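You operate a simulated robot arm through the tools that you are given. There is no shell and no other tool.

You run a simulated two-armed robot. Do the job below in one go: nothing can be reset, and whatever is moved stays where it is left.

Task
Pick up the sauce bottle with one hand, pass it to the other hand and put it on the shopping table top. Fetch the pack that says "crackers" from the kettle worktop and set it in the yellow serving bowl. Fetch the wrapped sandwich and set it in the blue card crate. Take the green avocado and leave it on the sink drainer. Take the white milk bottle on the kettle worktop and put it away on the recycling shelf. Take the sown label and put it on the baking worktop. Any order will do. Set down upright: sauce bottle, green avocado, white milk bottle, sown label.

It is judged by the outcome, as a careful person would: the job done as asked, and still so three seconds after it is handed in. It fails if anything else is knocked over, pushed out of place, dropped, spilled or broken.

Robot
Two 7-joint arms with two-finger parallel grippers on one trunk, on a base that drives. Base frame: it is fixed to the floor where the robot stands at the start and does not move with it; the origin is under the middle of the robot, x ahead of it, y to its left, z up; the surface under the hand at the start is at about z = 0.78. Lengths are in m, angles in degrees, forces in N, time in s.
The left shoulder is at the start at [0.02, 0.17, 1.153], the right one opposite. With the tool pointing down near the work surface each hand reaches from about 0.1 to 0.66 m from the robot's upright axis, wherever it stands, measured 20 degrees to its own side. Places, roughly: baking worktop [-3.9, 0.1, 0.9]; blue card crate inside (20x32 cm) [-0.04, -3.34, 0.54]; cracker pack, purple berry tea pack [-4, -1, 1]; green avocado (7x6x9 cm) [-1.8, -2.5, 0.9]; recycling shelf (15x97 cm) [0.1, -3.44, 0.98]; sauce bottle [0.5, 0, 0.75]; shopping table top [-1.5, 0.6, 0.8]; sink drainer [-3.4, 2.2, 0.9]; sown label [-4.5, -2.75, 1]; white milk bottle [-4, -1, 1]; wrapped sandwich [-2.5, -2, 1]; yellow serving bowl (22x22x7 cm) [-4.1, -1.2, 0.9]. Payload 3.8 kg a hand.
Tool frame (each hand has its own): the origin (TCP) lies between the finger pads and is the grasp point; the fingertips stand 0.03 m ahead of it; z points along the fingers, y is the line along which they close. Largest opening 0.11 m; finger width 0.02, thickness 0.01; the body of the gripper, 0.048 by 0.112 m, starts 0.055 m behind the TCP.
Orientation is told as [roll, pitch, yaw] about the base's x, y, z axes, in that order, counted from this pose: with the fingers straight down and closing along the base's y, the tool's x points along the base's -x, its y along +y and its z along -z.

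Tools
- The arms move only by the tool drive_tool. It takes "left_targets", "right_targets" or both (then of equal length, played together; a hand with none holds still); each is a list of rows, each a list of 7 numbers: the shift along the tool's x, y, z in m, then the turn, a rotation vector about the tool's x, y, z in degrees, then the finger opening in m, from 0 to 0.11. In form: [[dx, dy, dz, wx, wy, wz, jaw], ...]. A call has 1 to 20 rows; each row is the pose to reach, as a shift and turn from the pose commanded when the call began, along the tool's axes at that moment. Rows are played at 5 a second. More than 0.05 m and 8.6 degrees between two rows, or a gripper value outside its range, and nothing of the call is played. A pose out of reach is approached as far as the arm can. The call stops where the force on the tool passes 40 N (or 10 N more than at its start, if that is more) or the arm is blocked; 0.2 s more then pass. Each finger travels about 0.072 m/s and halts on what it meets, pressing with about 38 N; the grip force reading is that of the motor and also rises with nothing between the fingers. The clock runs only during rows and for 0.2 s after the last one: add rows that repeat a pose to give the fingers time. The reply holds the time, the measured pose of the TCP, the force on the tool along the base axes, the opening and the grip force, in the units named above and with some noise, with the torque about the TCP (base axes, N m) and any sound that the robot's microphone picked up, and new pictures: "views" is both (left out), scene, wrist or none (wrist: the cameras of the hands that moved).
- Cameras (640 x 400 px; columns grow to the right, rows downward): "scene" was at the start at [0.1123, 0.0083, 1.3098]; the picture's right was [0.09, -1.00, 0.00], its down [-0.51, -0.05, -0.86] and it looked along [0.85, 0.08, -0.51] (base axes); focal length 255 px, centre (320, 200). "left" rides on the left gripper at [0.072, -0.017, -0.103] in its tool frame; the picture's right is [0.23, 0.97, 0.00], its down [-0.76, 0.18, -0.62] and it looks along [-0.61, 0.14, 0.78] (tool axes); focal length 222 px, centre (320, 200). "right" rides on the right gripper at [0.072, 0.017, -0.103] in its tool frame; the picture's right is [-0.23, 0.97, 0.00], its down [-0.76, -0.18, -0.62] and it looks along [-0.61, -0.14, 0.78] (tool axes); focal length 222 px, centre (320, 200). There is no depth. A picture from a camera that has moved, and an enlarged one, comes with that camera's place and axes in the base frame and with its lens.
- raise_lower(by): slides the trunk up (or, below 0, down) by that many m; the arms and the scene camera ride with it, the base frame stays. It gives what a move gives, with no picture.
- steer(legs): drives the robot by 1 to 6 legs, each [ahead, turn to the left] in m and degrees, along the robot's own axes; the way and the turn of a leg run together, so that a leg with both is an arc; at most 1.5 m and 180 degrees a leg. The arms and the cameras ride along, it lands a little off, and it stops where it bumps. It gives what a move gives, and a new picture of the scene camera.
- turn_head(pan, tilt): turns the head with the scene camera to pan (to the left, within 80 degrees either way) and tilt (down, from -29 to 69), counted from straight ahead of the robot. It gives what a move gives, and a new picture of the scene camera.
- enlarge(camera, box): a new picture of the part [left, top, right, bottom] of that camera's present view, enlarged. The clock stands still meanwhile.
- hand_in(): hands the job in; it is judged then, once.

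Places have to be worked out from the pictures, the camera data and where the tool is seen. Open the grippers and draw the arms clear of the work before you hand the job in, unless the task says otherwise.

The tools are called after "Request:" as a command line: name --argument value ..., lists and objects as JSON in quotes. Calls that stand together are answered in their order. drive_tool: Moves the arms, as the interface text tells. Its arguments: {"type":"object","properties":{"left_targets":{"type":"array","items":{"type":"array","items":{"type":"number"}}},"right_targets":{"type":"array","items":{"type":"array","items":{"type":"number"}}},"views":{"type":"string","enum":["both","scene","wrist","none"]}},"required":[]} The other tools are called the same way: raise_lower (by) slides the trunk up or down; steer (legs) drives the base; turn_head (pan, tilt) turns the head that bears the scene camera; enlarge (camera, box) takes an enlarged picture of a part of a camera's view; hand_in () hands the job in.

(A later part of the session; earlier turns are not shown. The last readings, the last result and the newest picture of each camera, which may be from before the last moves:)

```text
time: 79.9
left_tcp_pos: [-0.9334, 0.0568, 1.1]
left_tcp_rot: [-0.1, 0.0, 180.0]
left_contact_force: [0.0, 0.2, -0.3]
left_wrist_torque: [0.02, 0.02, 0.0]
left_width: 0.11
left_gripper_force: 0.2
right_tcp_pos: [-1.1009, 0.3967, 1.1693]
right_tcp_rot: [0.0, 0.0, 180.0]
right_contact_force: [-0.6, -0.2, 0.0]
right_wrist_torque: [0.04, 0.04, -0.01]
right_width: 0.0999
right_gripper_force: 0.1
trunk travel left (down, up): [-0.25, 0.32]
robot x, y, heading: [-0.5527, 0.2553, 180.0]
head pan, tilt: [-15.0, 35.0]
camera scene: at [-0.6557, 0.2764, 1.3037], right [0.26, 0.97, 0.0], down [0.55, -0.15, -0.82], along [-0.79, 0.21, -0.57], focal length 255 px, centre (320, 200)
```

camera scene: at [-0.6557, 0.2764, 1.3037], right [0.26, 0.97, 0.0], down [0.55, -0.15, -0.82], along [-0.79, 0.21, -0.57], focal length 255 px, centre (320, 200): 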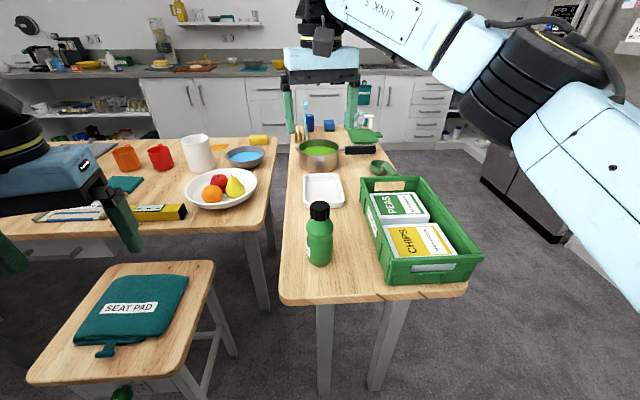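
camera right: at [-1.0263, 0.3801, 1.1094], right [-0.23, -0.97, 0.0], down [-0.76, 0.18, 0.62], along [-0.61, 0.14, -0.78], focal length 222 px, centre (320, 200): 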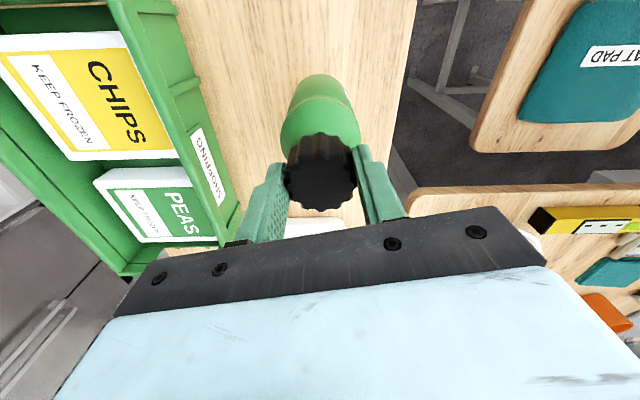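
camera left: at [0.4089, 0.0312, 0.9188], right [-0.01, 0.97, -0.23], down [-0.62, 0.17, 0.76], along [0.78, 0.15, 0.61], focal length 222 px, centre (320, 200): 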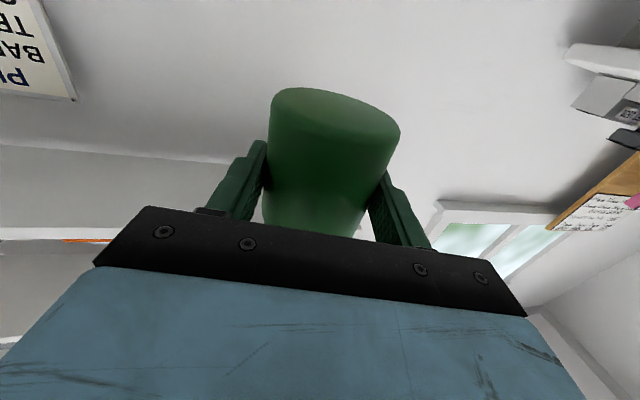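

The sauce bottle stands upright on the shopping table. I bring the right hand back to a compact pose and turn toward the south.

Request:
drive_tool --right_targets '[[0.03, -0.012, 0, 0, 0, 0, 0.1], [0.06, -0.025, 0, 0, 0, 0, 0.1], [0.09, -0.037, 0, 0, 0, 0, 0.1], [0.12, -0.05, 0.02, 0, 0, 0, 0.1], [0.15, -0.06, 0.04, 0, 0, 0, 0.1], [0.18, -0.07, 0.06, 0, 0, 0, 0.1], [0.18, -0.07, 0.06, 0, 0, 0, 0.1]]' --views "none"

Request:
steer --legs '[[-0.15, 0], [0, 90]]'

Request:
turn_head --pan -30 --tilt 20

```text
time: 81.5
left_tcp_pos: [-0.9343, 0.0562, 1.1002]
left_tcp_rot: [0.0, 0.0, 180.0]
left_contact_force: [0.8, 0.5, 0.5]
left_wrist_torque: [0.0, 0.0, 0.04]
left_width: 0.1099
left_gripper_force: 0.0
right_tcp_pos: [-0.9208, 0.4659, 1.107]
right_tcp_rot: [0.1, 0.0, 180.0]
right_contact_force: [0.4, -0.8, 0.1]
right_wrist_torque: [0.0, -0.04, 0.0]
right_width: 0.1
right_gripper_force: 0.1
trunk travel left (down, up): [-0.25, 0.32]
robot x, y, heading: [-0.551, 0.2509, 180.0]
head pan, tilt: [-15.0, 35.0]
```

```text
time: 86.7
left_tcp_pos: [-0.1968, -0.1243, 1.1002]
left_tcp_rot: [0.0, 0.0, -89.0]
left_contact_force: [-0.2, 0.2, -0.4]
left_wrist_torque: [0.03, 0.01, 0.0]
left_width: 0.1101
left_gripper_force: 0.0
right_tcp_pos: [-0.6063, -0.1194, 1.1069]
right_tcp_rot: [0.0, 0.0, -88.9]
right_contact_force: [0.1, 0.7, 0.1]
right_wrist_torque: [0.01, 0.01, 0.0]
right_width: 0.1
right_gripper_force: 0.0
trunk travel left (down, up): [-0.25, 0.32]
robot x, y, heading: [-0.4066, 0.2557, -89.2]
head pan, tilt: [-15.0, 35.0]
camera scene: at [-0.4224, 0.1475, 1.3036], right [-0.97, 0.24, 0.0], down [0.14, 0.56, -0.82], along [-0.2, -0.8, -0.57], focal length 255 px, centre (320, 200)
```

scene: 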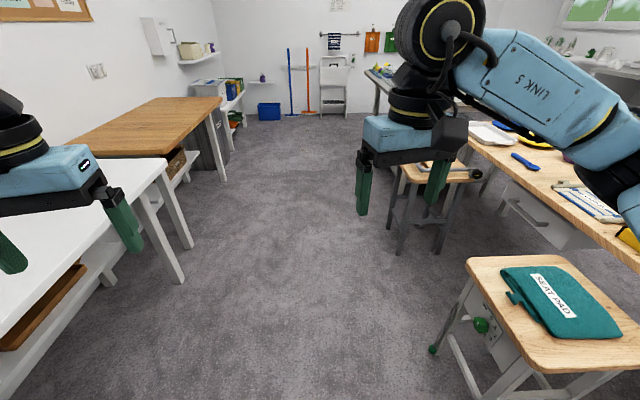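

```text
time: 87.5
left_tcp_pos: [-0.1974, -0.1251, 1.0999]
left_tcp_rot: [0.0, 0.0, -88.9]
left_contact_force: [0.0, 0.0, -0.7]
left_wrist_torque: [0.01, -0.01, -0.03]
left_width: 0.1101
left_gripper_force: 0.1
right_tcp_pos: [-0.6069, -0.1193, 1.1071]
right_tcp_rot: [0.0, 0.0, -88.9]
right_contact_force: [0.6, -0.5, -0.6]
right_wrist_torque: [0.04, 0.0, 0.0]
right_width: 0.1
right_gripper_force: 0.1
trunk travel left (down, up): [-0.25, 0.32]
robot x, y, heading: [-0.4018, 0.2521, -89.0]
head pan, tilt: [-30.0, 20.0]
camera scene: at [-0.4464, 0.1514, 1.3274], right [-0.88, 0.48, 0.0], down [0.17, 0.3, -0.94], along [-0.45, -0.82, -0.34], focal length 255 px, centre (320, 200)
```

scene: 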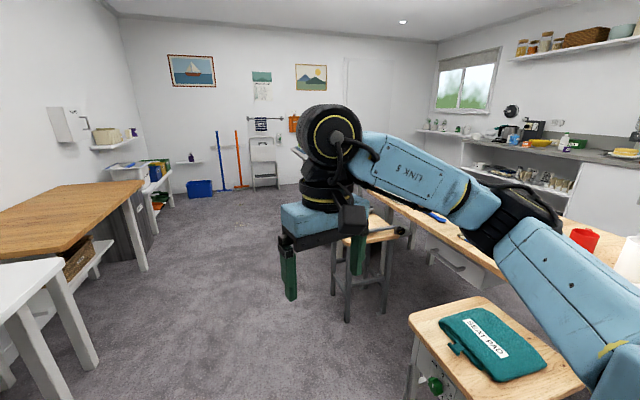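

The corridor to the south is clear. I drive 1.5 m down it and look toward the bench.

Request:
steer --legs '[[1.5, 0]]'

Request:
turn_head --pan -60 --tilt 20

Request:
turn_head --pan 10 --tilt 25

```text
time: 94.9
left_tcp_pos: [-0.1697, -1.6228, 1.1001]
left_tcp_rot: [0.0, 0.0, -88.7]
left_contact_force: [0.2, -0.5, -0.6]
left_wrist_torque: [0.02, 0.02, -0.01]
left_width: 0.1099
left_gripper_force: 0.1
right_tcp_pos: [-0.5779, -1.6181, 1.1077]
right_tcp_rot: [0.0, 0.1, -88.9]
right_contact_force: [-0.3, 0.2, -0.5]
right_wrist_torque: [0.0, 0.0, 0.02]
right_width: 0.1001
right_gripper_force: 0.1
trunk travel left (down, up): [-0.25, 0.32]
robot x, y, heading: [-0.3743, -1.2433, -88.8]
head pan, tilt: [-30.0, 20.0]
camera scene: at [-0.4175, -1.3464, 1.3274], right [-0.88, 0.48, 0.0], down [0.17, 0.3, -0.94], along [-0.45, -0.82, -0.34], focal length 255 px, centre (320, 200)
```

scene: 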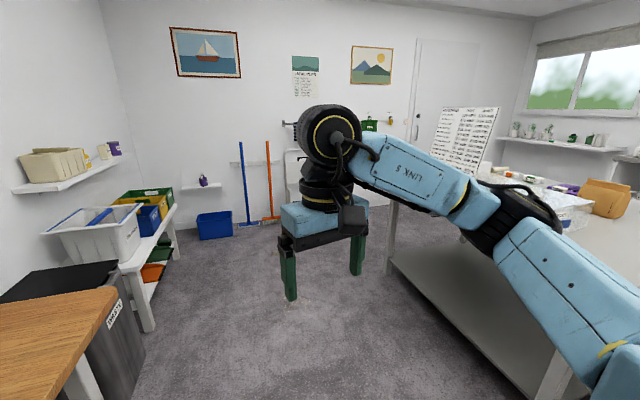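

```text
time: 95.8
left_tcp_pos: [-0.1682, -1.621, 1.1005]
left_tcp_rot: [0.0, 0.0, -88.8]
left_contact_force: [0.4, 0.7, -0.8]
left_wrist_torque: [0.0, 0.01, -0.01]
left_width: 0.11
left_gripper_force: 0.0
right_tcp_pos: [-0.5786, -1.6181, 1.1076]
right_tcp_rot: [0.0, -0.1, -88.9]
right_contact_force: [0.5, 0.2, 0.3]
right_wrist_torque: [-0.02, 0.01, -0.04]
right_width: 0.1002
right_gripper_force: 0.2
trunk travel left (down, up): [-0.25, 0.32]
robot x, y, heading: [-0.377, -1.245, -88.9]
head pan, tilt: [-60.0, 20.0]
camera scene: at [-0.4522, -1.3129, 1.3274], right [-0.52, 0.86, 0.0], down [0.29, 0.18, -0.94], along [-0.8, -0.49, -0.34], focal length 255 px, centre (320, 200)
```

scene: 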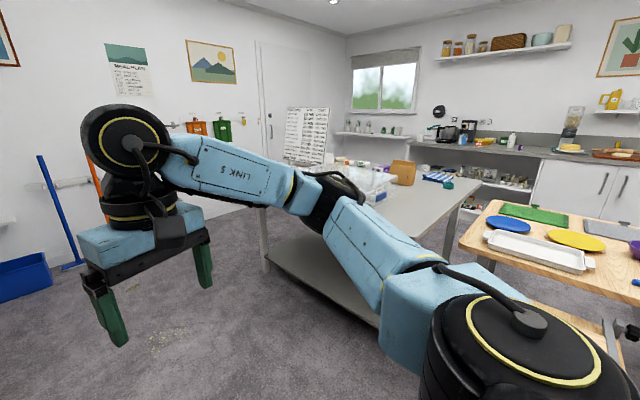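

```text
time: 97.3
left_tcp_pos: [-0.1678, -1.6214, 1.1009]
left_tcp_rot: [0.0, 0.0, -88.9]
left_contact_force: [-0.3, 0.2, -0.2]
left_wrist_torque: [0.0, -0.01, -0.01]
left_width: 0.1098
left_gripper_force: 0.1
right_tcp_pos: [-0.5782, -1.6173, 1.1078]
right_tcp_rot: [0.0, 0.0, -88.8]
right_contact_force: [0.0, -0.1, -0.7]
right_wrist_torque: [0.0, 0.0, -0.02]
right_width: 0.1001
right_gripper_force: 0.0
trunk travel left (down, up): [-0.25, 0.32]
robot x, y, heading: [-0.3727, -1.2448, -89.1]
head pan, tilt: [10.0, 25.0]
camera scene: at [-0.3548, -1.3551, 1.3194], right [-0.98, -0.19, 0.0], down [-0.08, 0.41, -0.91], along [0.17, -0.89, -0.42], focal length 255 px, centre (320, 200)
```

scene: 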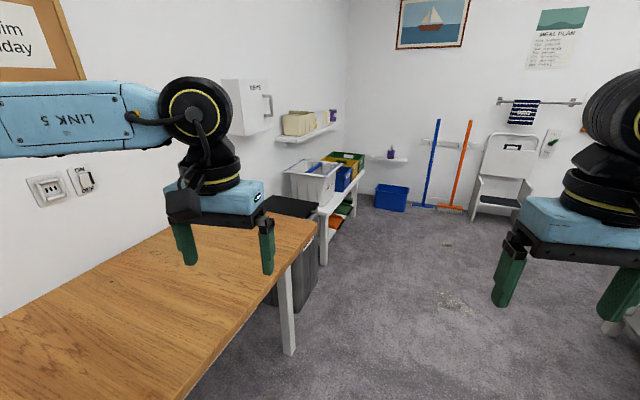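

To the south-east are the recycling crates with a wall shelf above; the grey bench is west. I drive further south and turn to face west, toward the avocado.

Request:
steer --legs '[[1.1, 0], [0, -90]]'

Request:
turn_head --pan 0 --tilt 20

```text
time: 106.7
left_tcp_pos: [-0.731, -2.5642, 1.1003]
left_tcp_rot: [0.0, 0.0, -178.0]
left_contact_force: [0.8, 0.2, 0.3]
left_wrist_torque: [-0.03, -0.01, 0.01]
left_width: 0.1099
left_gripper_force: 0.1
right_tcp_pos: [-0.733, -2.1537, 1.1074]
right_tcp_rot: [0.1, -0.1, -178.1]
right_contact_force: [-0.3, 0.9, 0.3]
right_wrist_torque: [0.03, 0.02, -0.02]
right_width: 0.1001
right_gripper_force: 0.0
trunk travel left (down, up): [-0.25, 0.32]
robot x, y, heading: [-0.3582, -2.3549, -178.0]
head pan, tilt: [10.0, 25.0]
camera scene: at [-0.4657, -2.3724, 1.3194], right [-0.21, 0.98, 0.0], down [0.41, 0.09, -0.91], along [-0.89, -0.19, -0.42], focal length 255 px, centre (320, 200)
```

scene: 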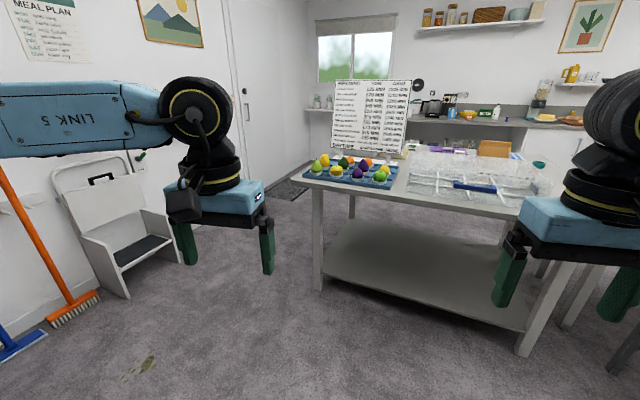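

```text
time: 107.4
left_tcp_pos: [-0.7325, -2.5627, 1.0999]
left_tcp_rot: [0.0, 0.0, -178.2]
left_contact_force: [-0.2, -1.0, -0.2]
left_wrist_torque: [0.02, -0.02, 0.0]
left_width: 0.1101
left_gripper_force: 0.1
right_tcp_pos: [-0.732, -2.1545, 1.1071]
right_tcp_rot: [-0.1, 0.1, -178.1]
right_contact_force: [0.3, -0.2, 0.3]
right_wrist_torque: [0.02, -0.03, -0.04]
right_width: 0.1001
right_gripper_force: 0.0
trunk travel left (down, up): [-0.25, 0.32]
robot x, y, heading: [-0.3596, -2.3538, -178.1]
head pan, tilt: [0.0, 20.0]
camera scene: at [-0.4687, -2.3567, 1.3274], right [-0.03, 1.0, 0.0], down [0.34, 0.01, -0.94], along [-0.94, -0.03, -0.34], focal length 255 px, centre (320, 200)
```

scene: 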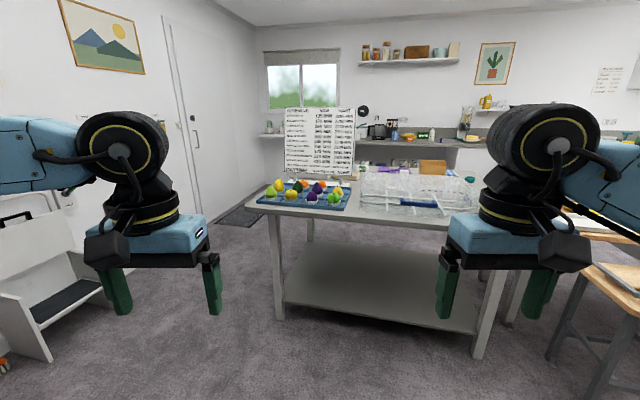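

There's a tray of coloured avocado-like items at the bench's south end and a big chart behind. I zoom in on both.

Request:
enlarge --camera "scene" --box '[245, 160, 365, 225]'

Request:
enlarge --camera "scene" --box '[275, 100, 365, 182]'

Request:
enlarge --camera "scene" --box '[350, 150, 480, 220]'

```text
5.33 times, centred on (305, 192) of scene
camera zoom: at [-0.4687, -2.3567, 1.3274], right [-0.03, 1.0, 0.0], down [0.34, 0.01, -0.94], along [-0.94, -0.03, -0.34], focal length 1360 px, centre (400, 240)
```

zoom: 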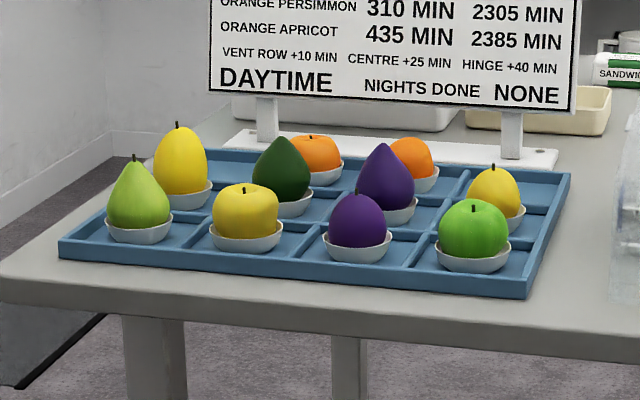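

```text
4.88 times, centred on (320, 141) of scene
camera zoom: at [-0.4687, -2.3567, 1.3274], right [-0.03, 1.0, 0.0], down [0.34, 0.01, -0.94], along [-0.94, -0.03, -0.34], focal length 1244 px, centre (320, 488)
```

zoom: 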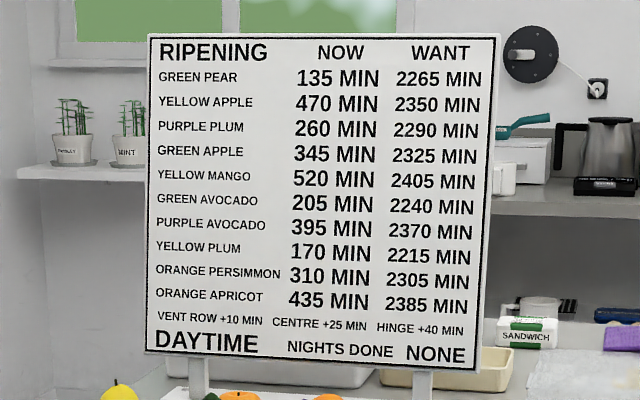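

```text
4.92 times, centred on (415, 185) of scene
camera zoom: at [-0.4687, -2.3567, 1.3274], right [-0.03, 1.0, 0.0], down [0.34, 0.01, -0.94], along [-0.94, -0.03, -0.34], focal length 1255 px, centre (-148, 274)
```

zoom: 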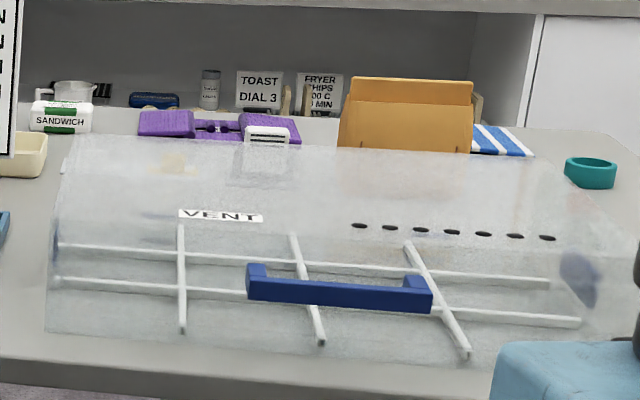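

The green avocado is the dark green pointed one in the middle row, near (−1.81, −2.52); the wrapped sandwich lies at the far side of the bench near (−2.2, −2.1). I drive up to the bench so that the left hand can reach the avocado.

Request:
steer --legs '[[0.8, 0]]'

Request:
turn_head --pan 10 --tilt 35

```text
time: 111.7
left_tcp_pos: [-1.5231, -2.5922, 1.0984]
left_tcp_rot: [0.0, 0.0, -177.8]
left_contact_force: [-0.2, -0.4, -0.4]
left_wrist_torque: [0.03, -0.04, 0.0]
left_width: 0.11
left_gripper_force: 0.1
right_tcp_pos: [-1.527, -2.1832, 1.1082]
right_tcp_rot: [0.0, 0.0, -177.8]
right_contact_force: [-0.6, 0.0, 0.8]
right_wrist_torque: [-0.02, -0.02, -0.02]
right_width: 0.1001
right_gripper_force: 0.1
trunk travel left (down, up): [-0.25, 0.32]
robot x, y, heading: [-1.1513, -2.3788, -177.8]
head pan, tilt: [0.0, 20.0]
camera scene: at [-1.2624, -2.385, 1.3274], right [-0.04, 1.0, 0.0], down [0.34, 0.01, -0.94], along [-0.94, -0.04, -0.34], focal length 255 px, centre (320, 200)
```

scene: 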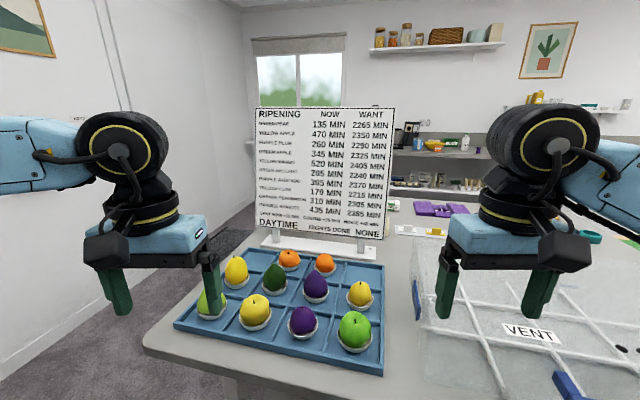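

```text
time: 112.5
left_tcp_pos: [-1.5238, -2.5932, 1.1003]
left_tcp_rot: [0.0, 0.1, -177.8]
left_contact_force: [0.8, 0.5, -0.5]
left_wrist_torque: [-0.02, -0.04, 0.0]
left_width: 0.1103
left_gripper_force: 0.0
right_tcp_pos: [-1.5266, -2.1842, 1.1083]
right_tcp_rot: [0.0, 0.1, -177.9]
right_contact_force: [-0.4, -0.2, -0.4]
right_wrist_torque: [-0.06, 0.01, -0.01]
right_width: 0.1
right_gripper_force: 0.0
trunk travel left (down, up): [-0.25, 0.32]
robot x, y, heading: [-1.1476, -2.3825, -178.0]
head pan, tilt: [10.0, 35.0]
camera scene: at [-1.255, -2.3999, 1.3036], right [-0.21, 0.98, 0.0], down [0.56, 0.12, -0.82], along [-0.8, -0.17, -0.57], focal length 255 px, centre (320, 200)
```

scene: 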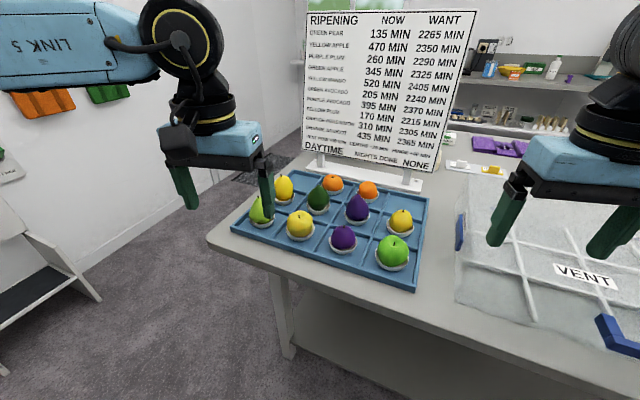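

The avocado sits at about (−1.79, −2.52), its middle near z = 0.93. I bring the left hand above it and check with the wrist camera.

Request:
drive_tool --left_targets '[[-0.04, -0.012, 0, 0, 0, 0, 0.1], [-0.08, -0.024, 0, 0, 0, 0, 0.1], [-0.12, -0.037, 0, 0, 0, 0, 0.1], [-0.16, -0.05, 0, 0, 0, 0, 0.1], [-0.2, -0.062, 0.01, 0, 0, 0, 0.1], [-0.24, -0.075, 0.02, 0, 0, 0, 0.1], [-0.263, -0.082, 0.04, 0, 0, 0, 0.1], [-0.263, -0.082, 0.04, 0, 0, 0, 0.1]]'

Request:
enlarge --camera "left" --box '[170, 20, 470, 220]'

Request:
enlarge --camera "scene" --box '[230, 90, 430, 270]'

```text
time: 114.3
left_tcp_pos: [-1.7694, -2.5248, 1.0563]
left_tcp_rot: [0.1, -0.1, -177.8]
left_contact_force: [0.2, 0.3, 1.2]
left_wrist_torque: [-0.04, 0.02, -0.02]
left_width: 0.0999
left_gripper_force: 0.1
left hand out of reach, approached as far as the arm can: row 7, 8
right_tcp_pos: [-1.5266, -2.1818, 1.107]
right_tcp_rot: [0.1, 0.1, -177.9]
right_contact_force: [-0.6, 0.3, -0.2]
right_wrist_torque: [-0.03, -0.02, 0.01]
right_width: 0.0999
right_gripper_force: 0.1
trunk travel left (down, up): [-0.25, 0.32]
robot x, y, heading: [-1.1516, -2.3763, -177.9]
head pan, tilt: [10.0, 35.0]
camera scene: at [-1.2545, -2.3979, 1.3037], right [-0.21, 0.98, 0.0], down [0.56, 0.12, -0.82], along [-0.8, -0.17, -0.57], focal length 255 px, centre (320, 200)
camera left: at [-1.697, -2.5045, 1.16], right [0.26, -0.96, 0.0], down [-0.75, -0.2, 0.62], along [-0.6, -0.16, -0.78], focal length 222 px, centre (320, 200)
```

scene: 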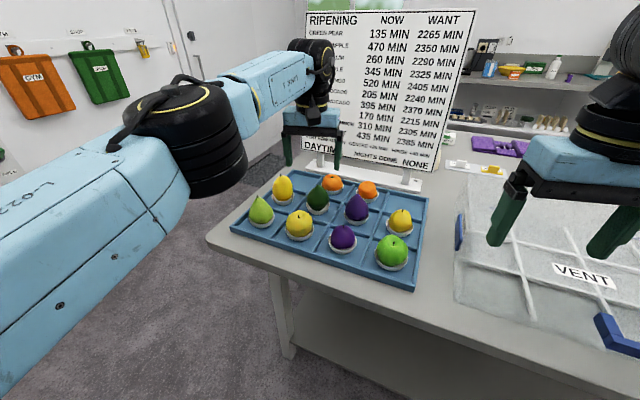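
left: 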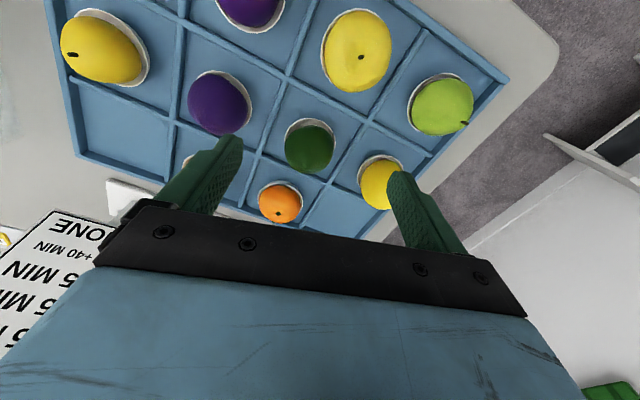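

```text
2.00 times, centred on (320, 120) of left
camera zoom: at [-1.697, -2.5045, 1.16], right [0.26, -0.96, 0.0], down [-0.75, -0.2, 0.62], along [-0.6, -0.16, -0.78], focal length 444 px, centre (320, 360)
```

zoom: 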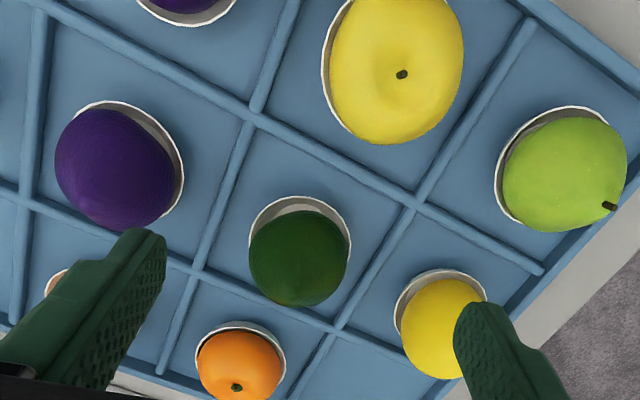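

```text
2.22 times, centred on (330, 180) of scene
camera zoom: at [-1.2545, -2.3979, 1.3037], right [-0.21, 0.98, 0.0], down [0.56, 0.12, -0.82], along [-0.8, -0.17, -0.57], focal length 567 px, centre (298, 244)
```

zoom: 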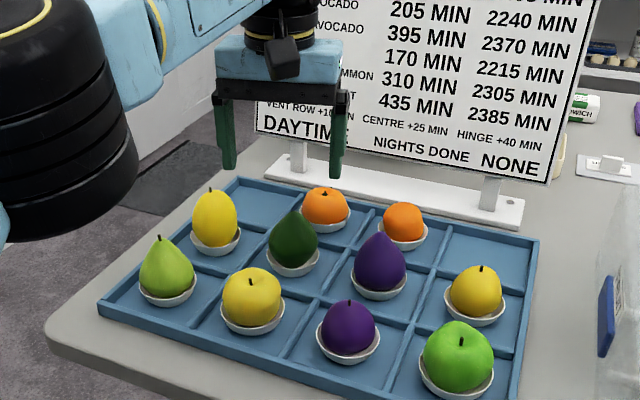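

The avocado is at x ≈ −1.805, just beyond comfortable reach. I draw the hand back a bit and drive 9 cm closer.

Request:
drive_tool --left_targets '[[0.03, 0, -0.01, 0, 0, 0, 0.1], [0.06, 0, -0.02, 0, 0, 0, 0.1], [0.07, 0, -0.02, 0, 0, 0, 0.1]]' --views "none"

Request:
steer --legs '[[0.09, 0]]'

```text
time: 115.1
left_tcp_pos: [-1.7003, -2.5245, 1.0766]
left_tcp_rot: [0.0, -0.1, -177.8]
left_contact_force: [0.4, 0.7, 0.4]
left_wrist_torque: [-0.04, 0.0, 0.0]
left_width: 0.1002
left_gripper_force: 0.1
right_tcp_pos: [-1.5275, -2.1844, 1.1071]
right_tcp_rot: [0.0, 0.0, -177.9]
right_contact_force: [-0.6, 1.2, 0.3]
right_wrist_torque: [-0.01, 0.02, -0.02]
right_width: 0.1
right_gripper_force: 0.1
trunk travel left (down, up): [-0.25, 0.32]
robot x, y, heading: [-1.1503, -2.3779, -178.1]
head pan, tilt: [10.0, 35.0]
```

```text
time: 116.2
left_tcp_pos: [-1.7897, -2.5273, 1.0778]
left_tcp_rot: [0.0, 0.0, -177.8]
left_contact_force: [-0.7, -0.9, 0.2]
left_wrist_torque: [-0.03, -0.06, -0.01]
left_width: 0.1
left_gripper_force: 0.1
right_tcp_pos: [-1.6168, -2.1875, 1.1067]
right_tcp_rot: [-0.1, 0.1, -177.9]
right_contact_force: [-0.1, 0.2, 0.1]
right_wrist_torque: [0.0, -0.02, 0.0]
right_width: 0.1001
right_gripper_force: 0.1
trunk travel left (down, up): [-0.25, 0.32]
robot x, y, heading: [-1.2364, -2.3872, -178.0]
head pan, tilt: [10.0, 35.0]
camera scene: at [-1.3448, -2.4033, 1.3035], right [-0.21, 0.98, 0.0], down [0.56, 0.12, -0.82], along [-0.8, -0.17, -0.57], focal length 255 px, centre (320, 200)
```

scene: 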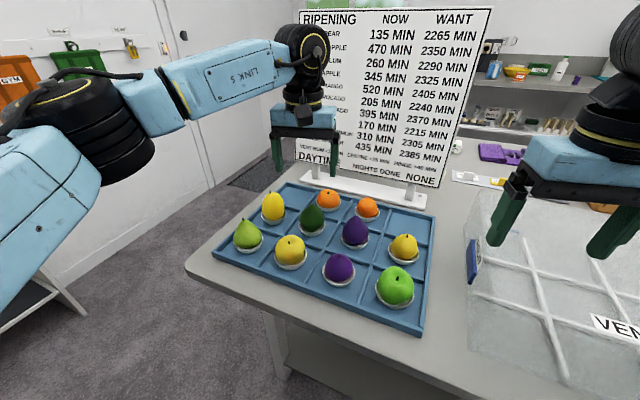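

Now in reach. I align above the avocado and go down halfway for another look.

Request:
drive_tool --left_targets '[[-0.008, -0.003, 0.0, 0, 0, 0, 0.1], [-0.016, -0.0066, 0.02, 0, 0, 0, 0.1], [-0.016, -0.0066, 0.05, 0, 0, 0, 0.1], [-0.016, -0.0066, 0.05, 0, 0, 0, 0.1]]'

Request:
enlarge --camera "left" --box '[170, 20, 470, 220]'

Request:
enlarge --camera "scene" --box '[220, 90, 420, 270]'

```text
time: 117.2
left_tcp_pos: [-1.8052, -2.5202, 1.0275]
left_tcp_rot: [0.0, -0.1, -177.8]
left_contact_force: [0.1, 0.4, -0.3]
left_wrist_torque: [0.0, 0.02, -0.01]
left_width: 0.1
left_gripper_force: 0.1
right_tcp_pos: [-1.6161, -2.1871, 1.107]
right_tcp_rot: [0.0, 0.0, -177.9]
right_contact_force: [0.0, 0.6, -0.5]
right_wrist_torque: [-0.01, 0.0, -0.01]
right_width: 0.0999
right_gripper_force: 0.1
trunk travel left (down, up): [-0.25, 0.32]
robot x, y, heading: [-1.2407, -2.3828, -178.0]
head pan, tilt: [10.0, 35.0]
camera scene: at [-1.3435, -2.4031, 1.3036], right [-0.21, 0.98, 0.0], down [0.56, 0.12, -0.82], along [-0.8, -0.17, -0.57], focal length 255 px, centre (320, 200)
camera left: at [-1.733, -2.5001, 1.1316], right [0.26, -0.96, 0.0], down [-0.75, -0.21, 0.62], along [-0.6, -0.16, -0.78], focal length 222 px, centre (320, 200)
```

scene: 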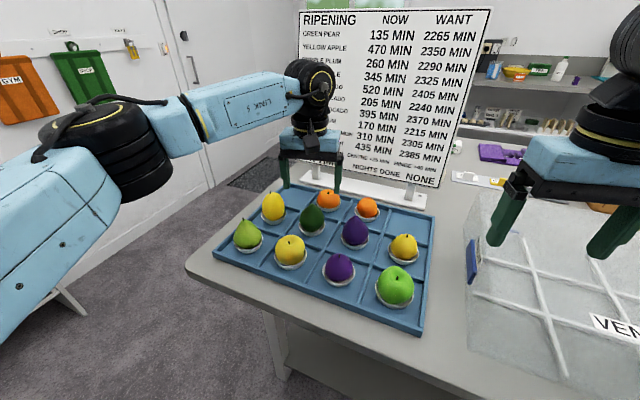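
left: 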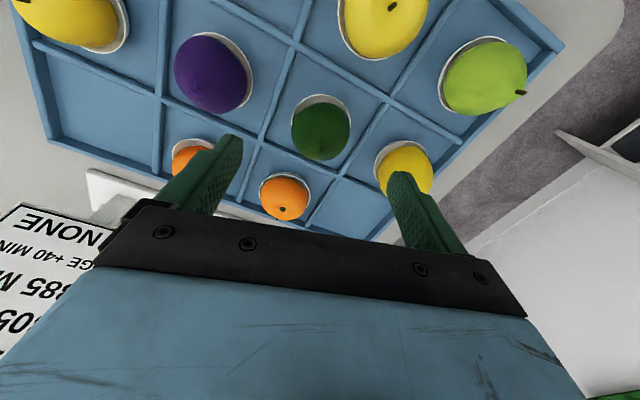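

```text
2.00 times, centred on (320, 120) of left
camera zoom: at [-1.733, -2.5001, 1.1316], right [0.26, -0.96, 0.0], down [-0.75, -0.21, 0.62], along [-0.6, -0.16, -0.78], focal length 444 px, centre (320, 360)
```

zoom: 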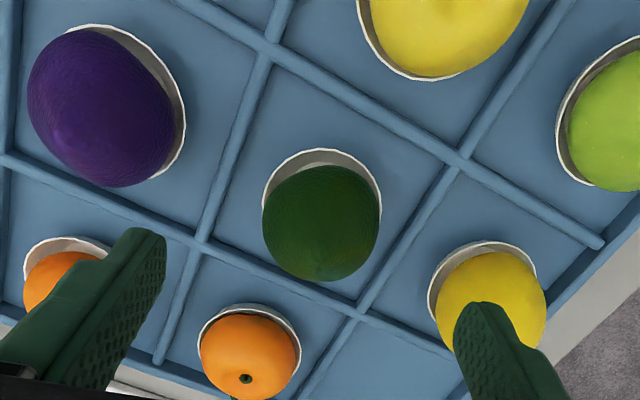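

```text
2.22 times, centred on (320, 180) of scene
camera zoom: at [-1.3435, -2.4031, 1.3036], right [-0.21, 0.98, 0.0], down [0.56, 0.12, -0.82], along [-0.8, -0.17, -0.57], focal length 567 px, centre (320, 244)
```

zoom: 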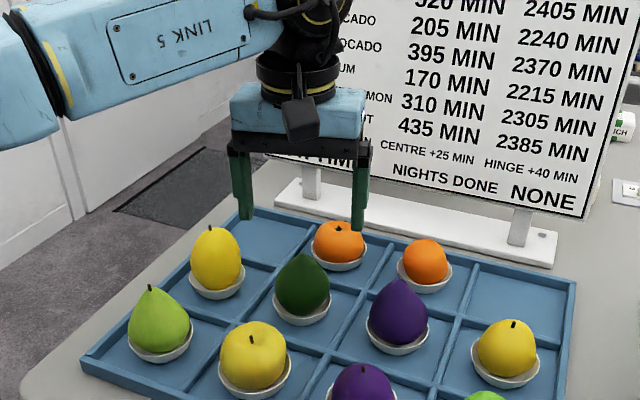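

The avocado is centred to about 7 mm. I narrow the fingers to 9 cm, shift 6 mm and descend so that the tips stay just above its little cup.

Request:
drive_tool --left_targets '[[-0.006, 0.001, 0, 0, 0, 0, 0.09], [-0.006, 0.001, 0.03, 0, 0, 0, 0.09], [-0.006, 0.001, 0.06, 0, 0, 0, 0.09], [-0.006, 0.001, 0.085, 0, 0, 0, 0.09], [-0.006, 0.001, 0.1, 0, 0, 0, 0.09], [-0.006, 0.001, 0.1, 0, 0, 0, 0.09]]'

Request:
enlarge --camera "scene" --box '[240, 130, 400, 270]'

Request:
enlarge --camera "left" --box '[170, 20, 470, 220]'

```text
time: 118.6
left_tcp_pos: [-1.8114, -2.5246, 0.9279]
left_tcp_rot: [0.0, 0.0, -177.8]
left_contact_force: [0.2, -0.4, 0.2]
left_wrist_torque: [0.0, 0.06, 0.02]
left_width: 0.0898
left_gripper_force: 0.1
right_tcp_pos: [-1.6147, -2.1868, 1.1074]
right_tcp_rot: [0.0, -0.1, -177.9]
right_contact_force: [0.4, 0.4, -0.6]
right_wrist_torque: [-0.01, 0.01, -0.01]
right_width: 0.1002
right_gripper_force: 0.0
trunk travel left (down, up): [-0.25, 0.32]
robot x, y, heading: [-1.2378, -2.3837, -177.9]
head pan, tilt: [10.0, 35.0]
camera scene: at [-1.3437, -2.4032, 1.3036], right [-0.21, 0.98, 0.0], down [0.56, 0.12, -0.82], along [-0.8, -0.17, -0.57], focal length 255 px, centre (320, 200)
camera left: at [-1.7401, -2.5034, 1.0321], right [0.26, -0.96, 0.0], down [-0.75, -0.21, 0.62], along [-0.6, -0.16, -0.78], focal length 222 px, centre (320, 200)
```

scene: 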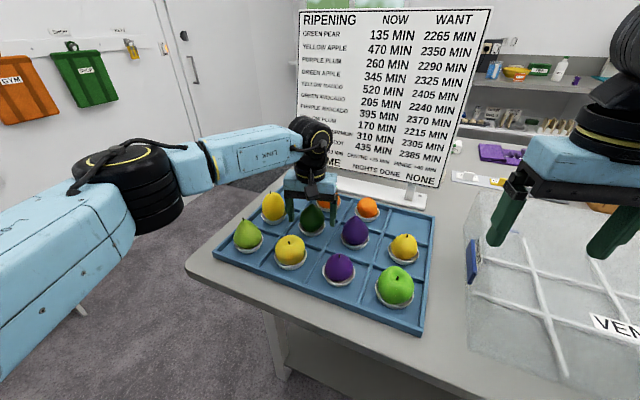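
left: 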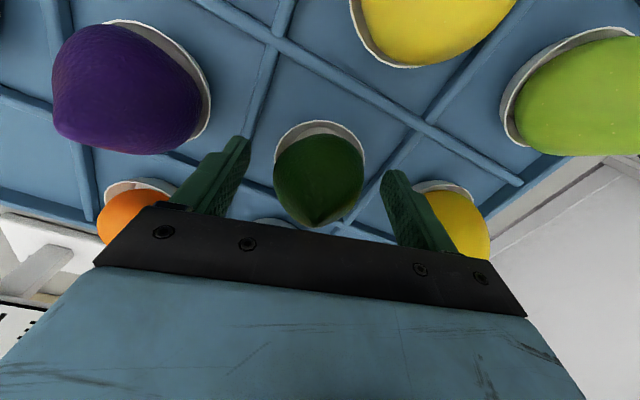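

```text
2.86 times, centred on (320, 200) of scene
camera zoom: at [-1.3437, -2.4032, 1.3036], right [-0.21, 0.98, 0.0], down [0.56, 0.12, -0.82], along [-0.8, -0.17, -0.57], focal length 729 px, centre (320, 200)
```

zoom: 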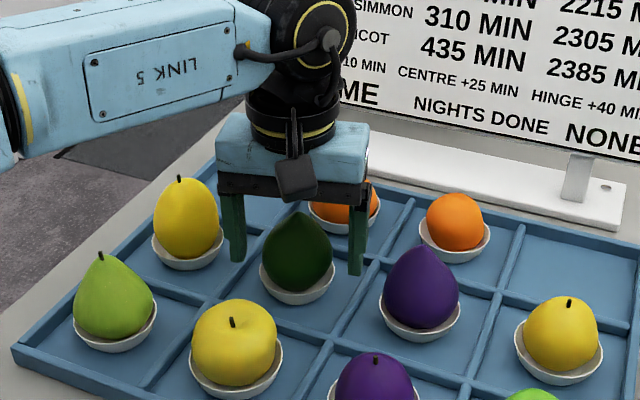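

```text
2.00 times, centred on (320, 120) of left
camera zoom: at [-1.7401, -2.5034, 1.0321], right [0.26, -0.96, 0.0], down [-0.75, -0.21, 0.62], along [-0.6, -0.16, -0.78], focal length 444 px, centre (320, 360)
```

zoom: 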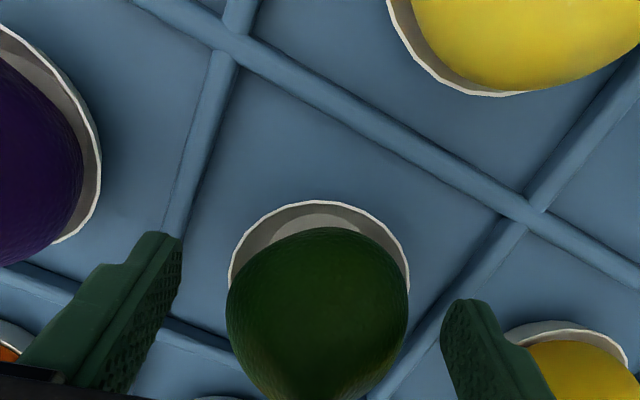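

The fingers straddle the avocado symmetrically. I close on it.

Request:
drive_tool --left_targets '[[0, 0, 0, 0, 0, 0, 0.075], [0, 0, 0, 0, 0, 0, 0.06], [0, 0, 0, 0, 0, 0, 0.045], [0, 0, 0, 0, 0, 0, 0.04], [0, 0, 0, 0, 0, 0, 0.04]]'

Request:
enlarge --camera "scene" --box '[240, 130, 400, 270]'

```text
time: 119.8
left_tcp_pos: [-1.8115, -2.523, 0.9274]
left_tcp_rot: [0.0, 0.1, -177.8]
left_contact_force: [0.0, -0.4, 0.1]
left_wrist_torque: [-0.04, -0.03, -0.01]
left_width: 0.0605
left_gripper_force: 38.4
right_tcp_pos: [-1.6158, -2.1873, 1.1068]
right_tcp_rot: [0.0, 0.0, -177.9]
right_contact_force: [0.2, 0.3, -0.7]
right_wrist_torque: [0.02, 0.04, 0.04]
right_width: 0.1001
right_gripper_force: 0.1
trunk travel left (down, up): [-0.25, 0.32]
robot x, y, heading: [-1.2335, -2.3857, -178.0]
head pan, tilt: [10.0, 35.0]
camera scene: at [-1.3437, -2.4033, 1.3036], right [-0.21, 0.98, 0.0], down [0.56, 0.12, -0.82], along [-0.8, -0.17, -0.57], focal length 255 px, centre (320, 200)
camera left: at [-1.7401, -2.5035, 1.0323], right [0.26, -0.96, 0.0], down [-0.75, -0.21, 0.62], along [-0.6, -0.16, -0.78], focal length 222 px, centre (320, 200)
```

scene: 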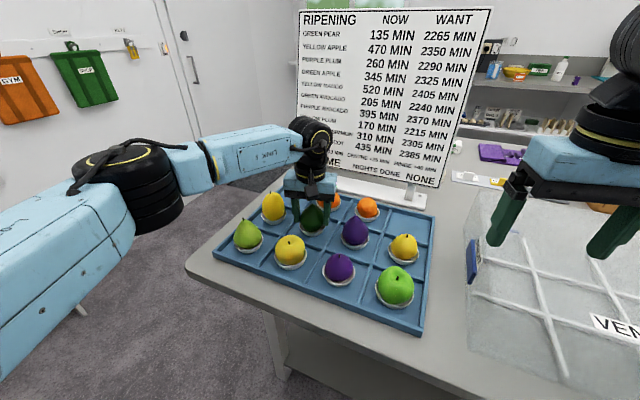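
left: 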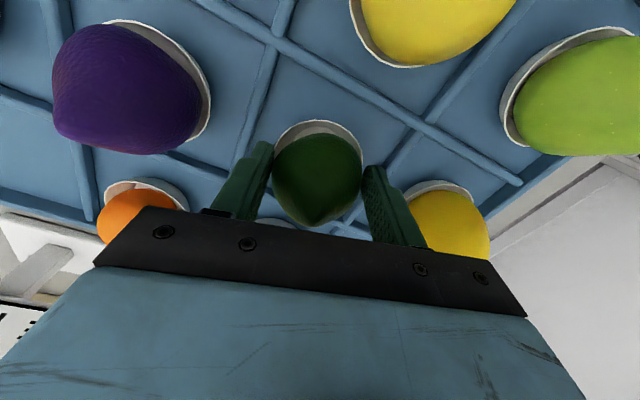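

```text
2.86 times, centred on (320, 200) of scene
camera zoom: at [-1.3437, -2.4033, 1.3036], right [-0.21, 0.98, 0.0], down [0.56, 0.12, -0.82], along [-0.8, -0.17, -0.57], focal length 729 px, centre (320, 200)
```

zoom: 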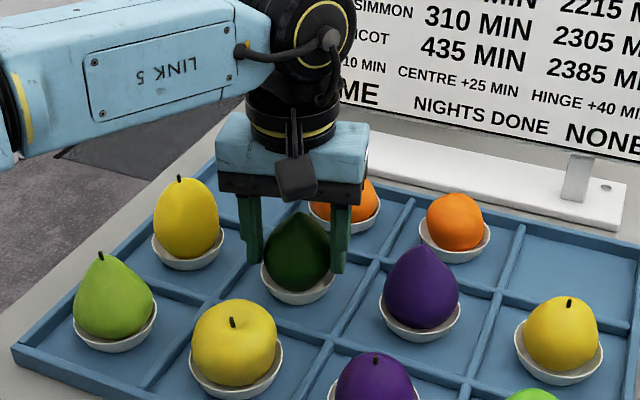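

Gripped at 6 cm. I lift slowly.

Request:
drive_tool --left_targets '[[0, 0, -0.01, 0, 0, 0, 0.04], [0, 0, -0.02, 0, 0, 0, 0.04], [0, 0, -0.035, 0, 0, 0, 0.04], [0, 0, -0.06, 0, 0, 0, 0.04], [0, 0, -0.09, 0, 0, 0, 0.04], [0, 0, -0.12, 0, 0, 0, 0.04], [0, 0, -0.12, 0, 0, 0, 0.04]]'

Request:
enlarge --camera "scene" --box '[240, 110, 400, 250]'

```text
time: 121.4
left_tcp_pos: [-1.8115, -2.5241, 1.0484]
left_tcp_rot: [0.0, 0.0, -177.8]
left_contact_force: [0.5, -0.4, -1.5]
left_wrist_torque: [-0.02, -0.04, -0.01]
left_width: 0.0608
left_gripper_force: 37.8
right_tcp_pos: [-1.6161, -2.1881, 1.1078]
right_tcp_rot: [0.0, 0.0, -178.0]
right_contact_force: [-0.1, 0.0, -0.5]
right_wrist_torque: [0.02, -0.01, 0.03]
right_width: 0.0999
right_gripper_force: 0.1
trunk travel left (down, up): [-0.25, 0.32]
robot x, y, heading: [-1.2368, -2.3836, -178.1]
head pan, tilt: [10.0, 35.0]
camera scene: at [-1.344, -2.4034, 1.3035], right [-0.21, 0.98, 0.0], down [0.56, 0.12, -0.82], along [-0.8, -0.17, -0.57], focal length 255 px, centre (320, 200)
camera left: at [-1.7407, -2.5036, 1.1514], right [0.26, -0.96, 0.0], down [-0.75, -0.21, 0.62], along [-0.6, -0.16, -0.78], focal length 222 px, centre (320, 200)
```

scene: 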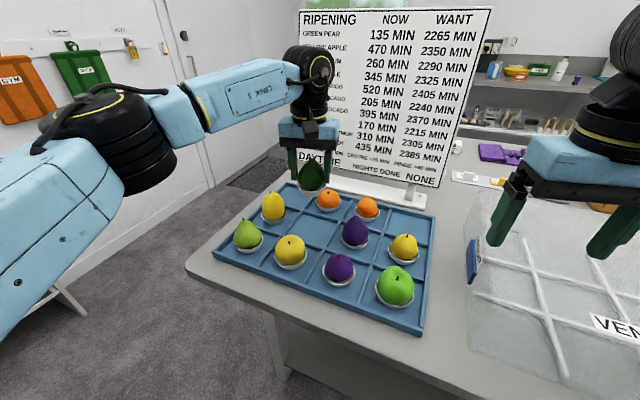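
left: 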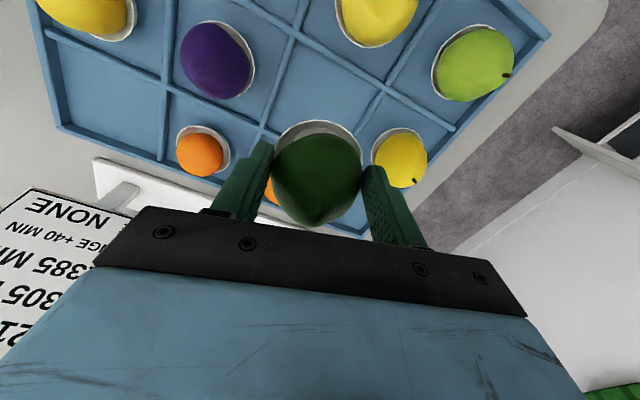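

```text
2.86 times, centred on (320, 180) of scene
camera zoom: at [-1.344, -2.4034, 1.3035], right [-0.21, 0.98, 0.0], down [0.56, 0.12, -0.82], along [-0.8, -0.17, -0.57], focal length 729 px, centre (320, 257)
```

zoom: 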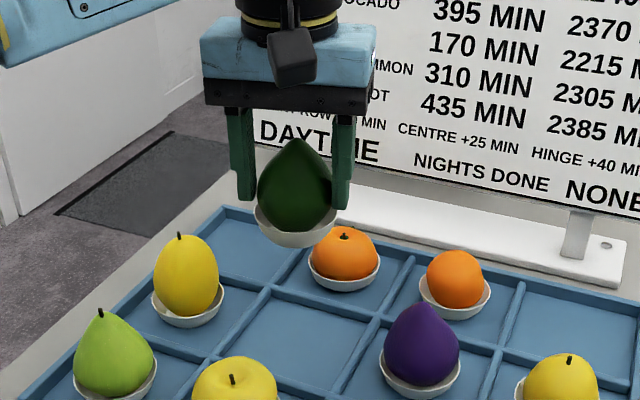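

The little white cup is part of the avocado piece, so it will stand upright on it. I bring the left hand back to carrying pose, then back off and drive round the south end of the bench.

Request:
drive_tool --left_targets '[[0.03, 0.0, -0.02, 0, 0, 0, 0.04], [0.06, 0.01, -0.04, 0, 0, 0, 0.04], [0.09, 0.02, -0.05, 0, 0, 0, 0.04], [0.12, 0.03, -0.06, 0, 0, 0, 0.04], [0.15, 0.045, -0.06, 0, 0, 0, 0.04], [0.18, 0.06, -0.06, 0, 0, 0, 0.04], [0.19, 0.06, -0.06, 0, 0, 0, 0.04]]' --views "none"

Request:
steer --legs '[[-0.25, 0], [0, 90]]'

Request:
turn_head --pan 0 --tilt 25

```text
time: 123.0
left_tcp_pos: [-1.6194, -2.5768, 1.1095]
left_tcp_rot: [0.0, 0.0, -177.7]
left_contact_force: [0.2, 0.4, -2.5]
left_wrist_torque: [-0.02, 0.03, -0.01]
left_width: 0.0607
left_gripper_force: 38.2
right_tcp_pos: [-1.616, -2.1873, 1.1078]
right_tcp_rot: [0.0, 0.0, -177.9]
right_contact_force: [0.2, 0.4, -0.2]
right_wrist_torque: [0.0, 0.01, 0.01]
right_width: 0.0999
right_gripper_force: 0.1
trunk travel left (down, up): [-0.25, 0.32]
robot x, y, heading: [-1.2388, -2.3887, -177.9]
head pan, tilt: [10.0, 35.0]
```

```text
time: 128.6
left_tcp_pos: [-0.7987, -2.757, 1.1095]
left_tcp_rot: [0.0, 0.1, -88.1]
left_contact_force: [0.4, -0.2, -1.2]
left_wrist_torque: [0.01, 0.02, 0.01]
left_width: 0.0602
left_gripper_force: 38.3
right_tcp_pos: [-1.1865, -2.7509, 1.1078]
right_tcp_rot: [0.1, 0.0, -88.0]
right_contact_force: [-0.6, 0.0, 0.3]
right_wrist_torque: [-0.04, -0.01, -0.01]
right_width: 0.1001
right_gripper_force: 0.0
trunk travel left (down, up): [-0.25, 0.32]
robot x, y, heading: [-0.9872, -2.3773, -88.0]
head pan, tilt: [10.0, 35.0]
camera scene: at [-0.9688, -2.4818, 1.3036], right [-0.98, -0.21, 0.0], down [-0.12, 0.56, -0.82], along [0.17, -0.8, -0.57], focal length 255 px, centre (320, 200)
```

scene: 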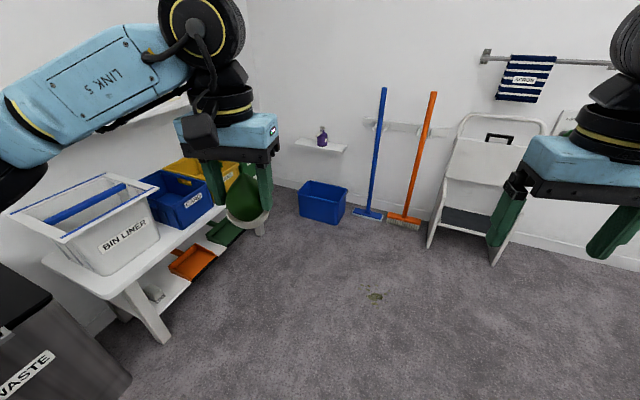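

```text
time: 129.3
left_tcp_pos: [-0.7977, -2.7574, 1.1095]
left_tcp_rot: [0.0, 0.0, -88.1]
left_contact_force: [-0.7, 0.3, -1.8]
left_wrist_torque: [0.06, 0.02, -0.01]
left_width: 0.0604
left_gripper_force: 37.8
right_tcp_pos: [-1.1874, -2.7504, 1.1074]
right_tcp_rot: [0.0, 0.0, -88.2]
right_contact_force: [-0.4, 0.8, 0.7]
right_wrist_torque: [-0.01, 0.05, -0.02]
right_width: 0.1001
right_gripper_force: 0.1
trunk travel left (down, up): [-0.25, 0.32]
robot x, y, heading: [-0.9898, -2.371, -88.1]
head pan, tilt: [0.0, 25.0]
camera scene: at [-0.984, -2.4878, 1.3193], right [-1.0, -0.03, 0.0], down [-0.01, 0.42, -0.91], along [0.03, -0.91, -0.42], focal length 255 px, centre (320, 200)
```

scene: 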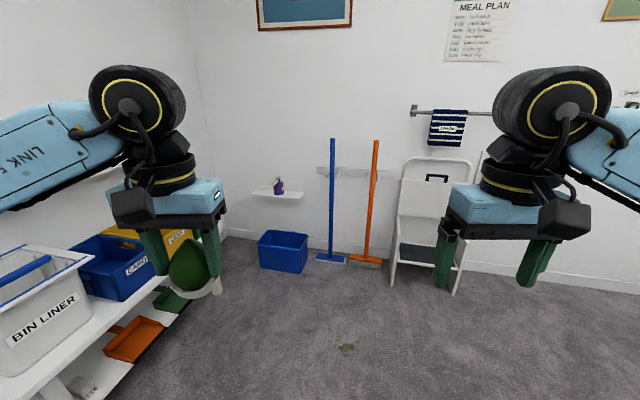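

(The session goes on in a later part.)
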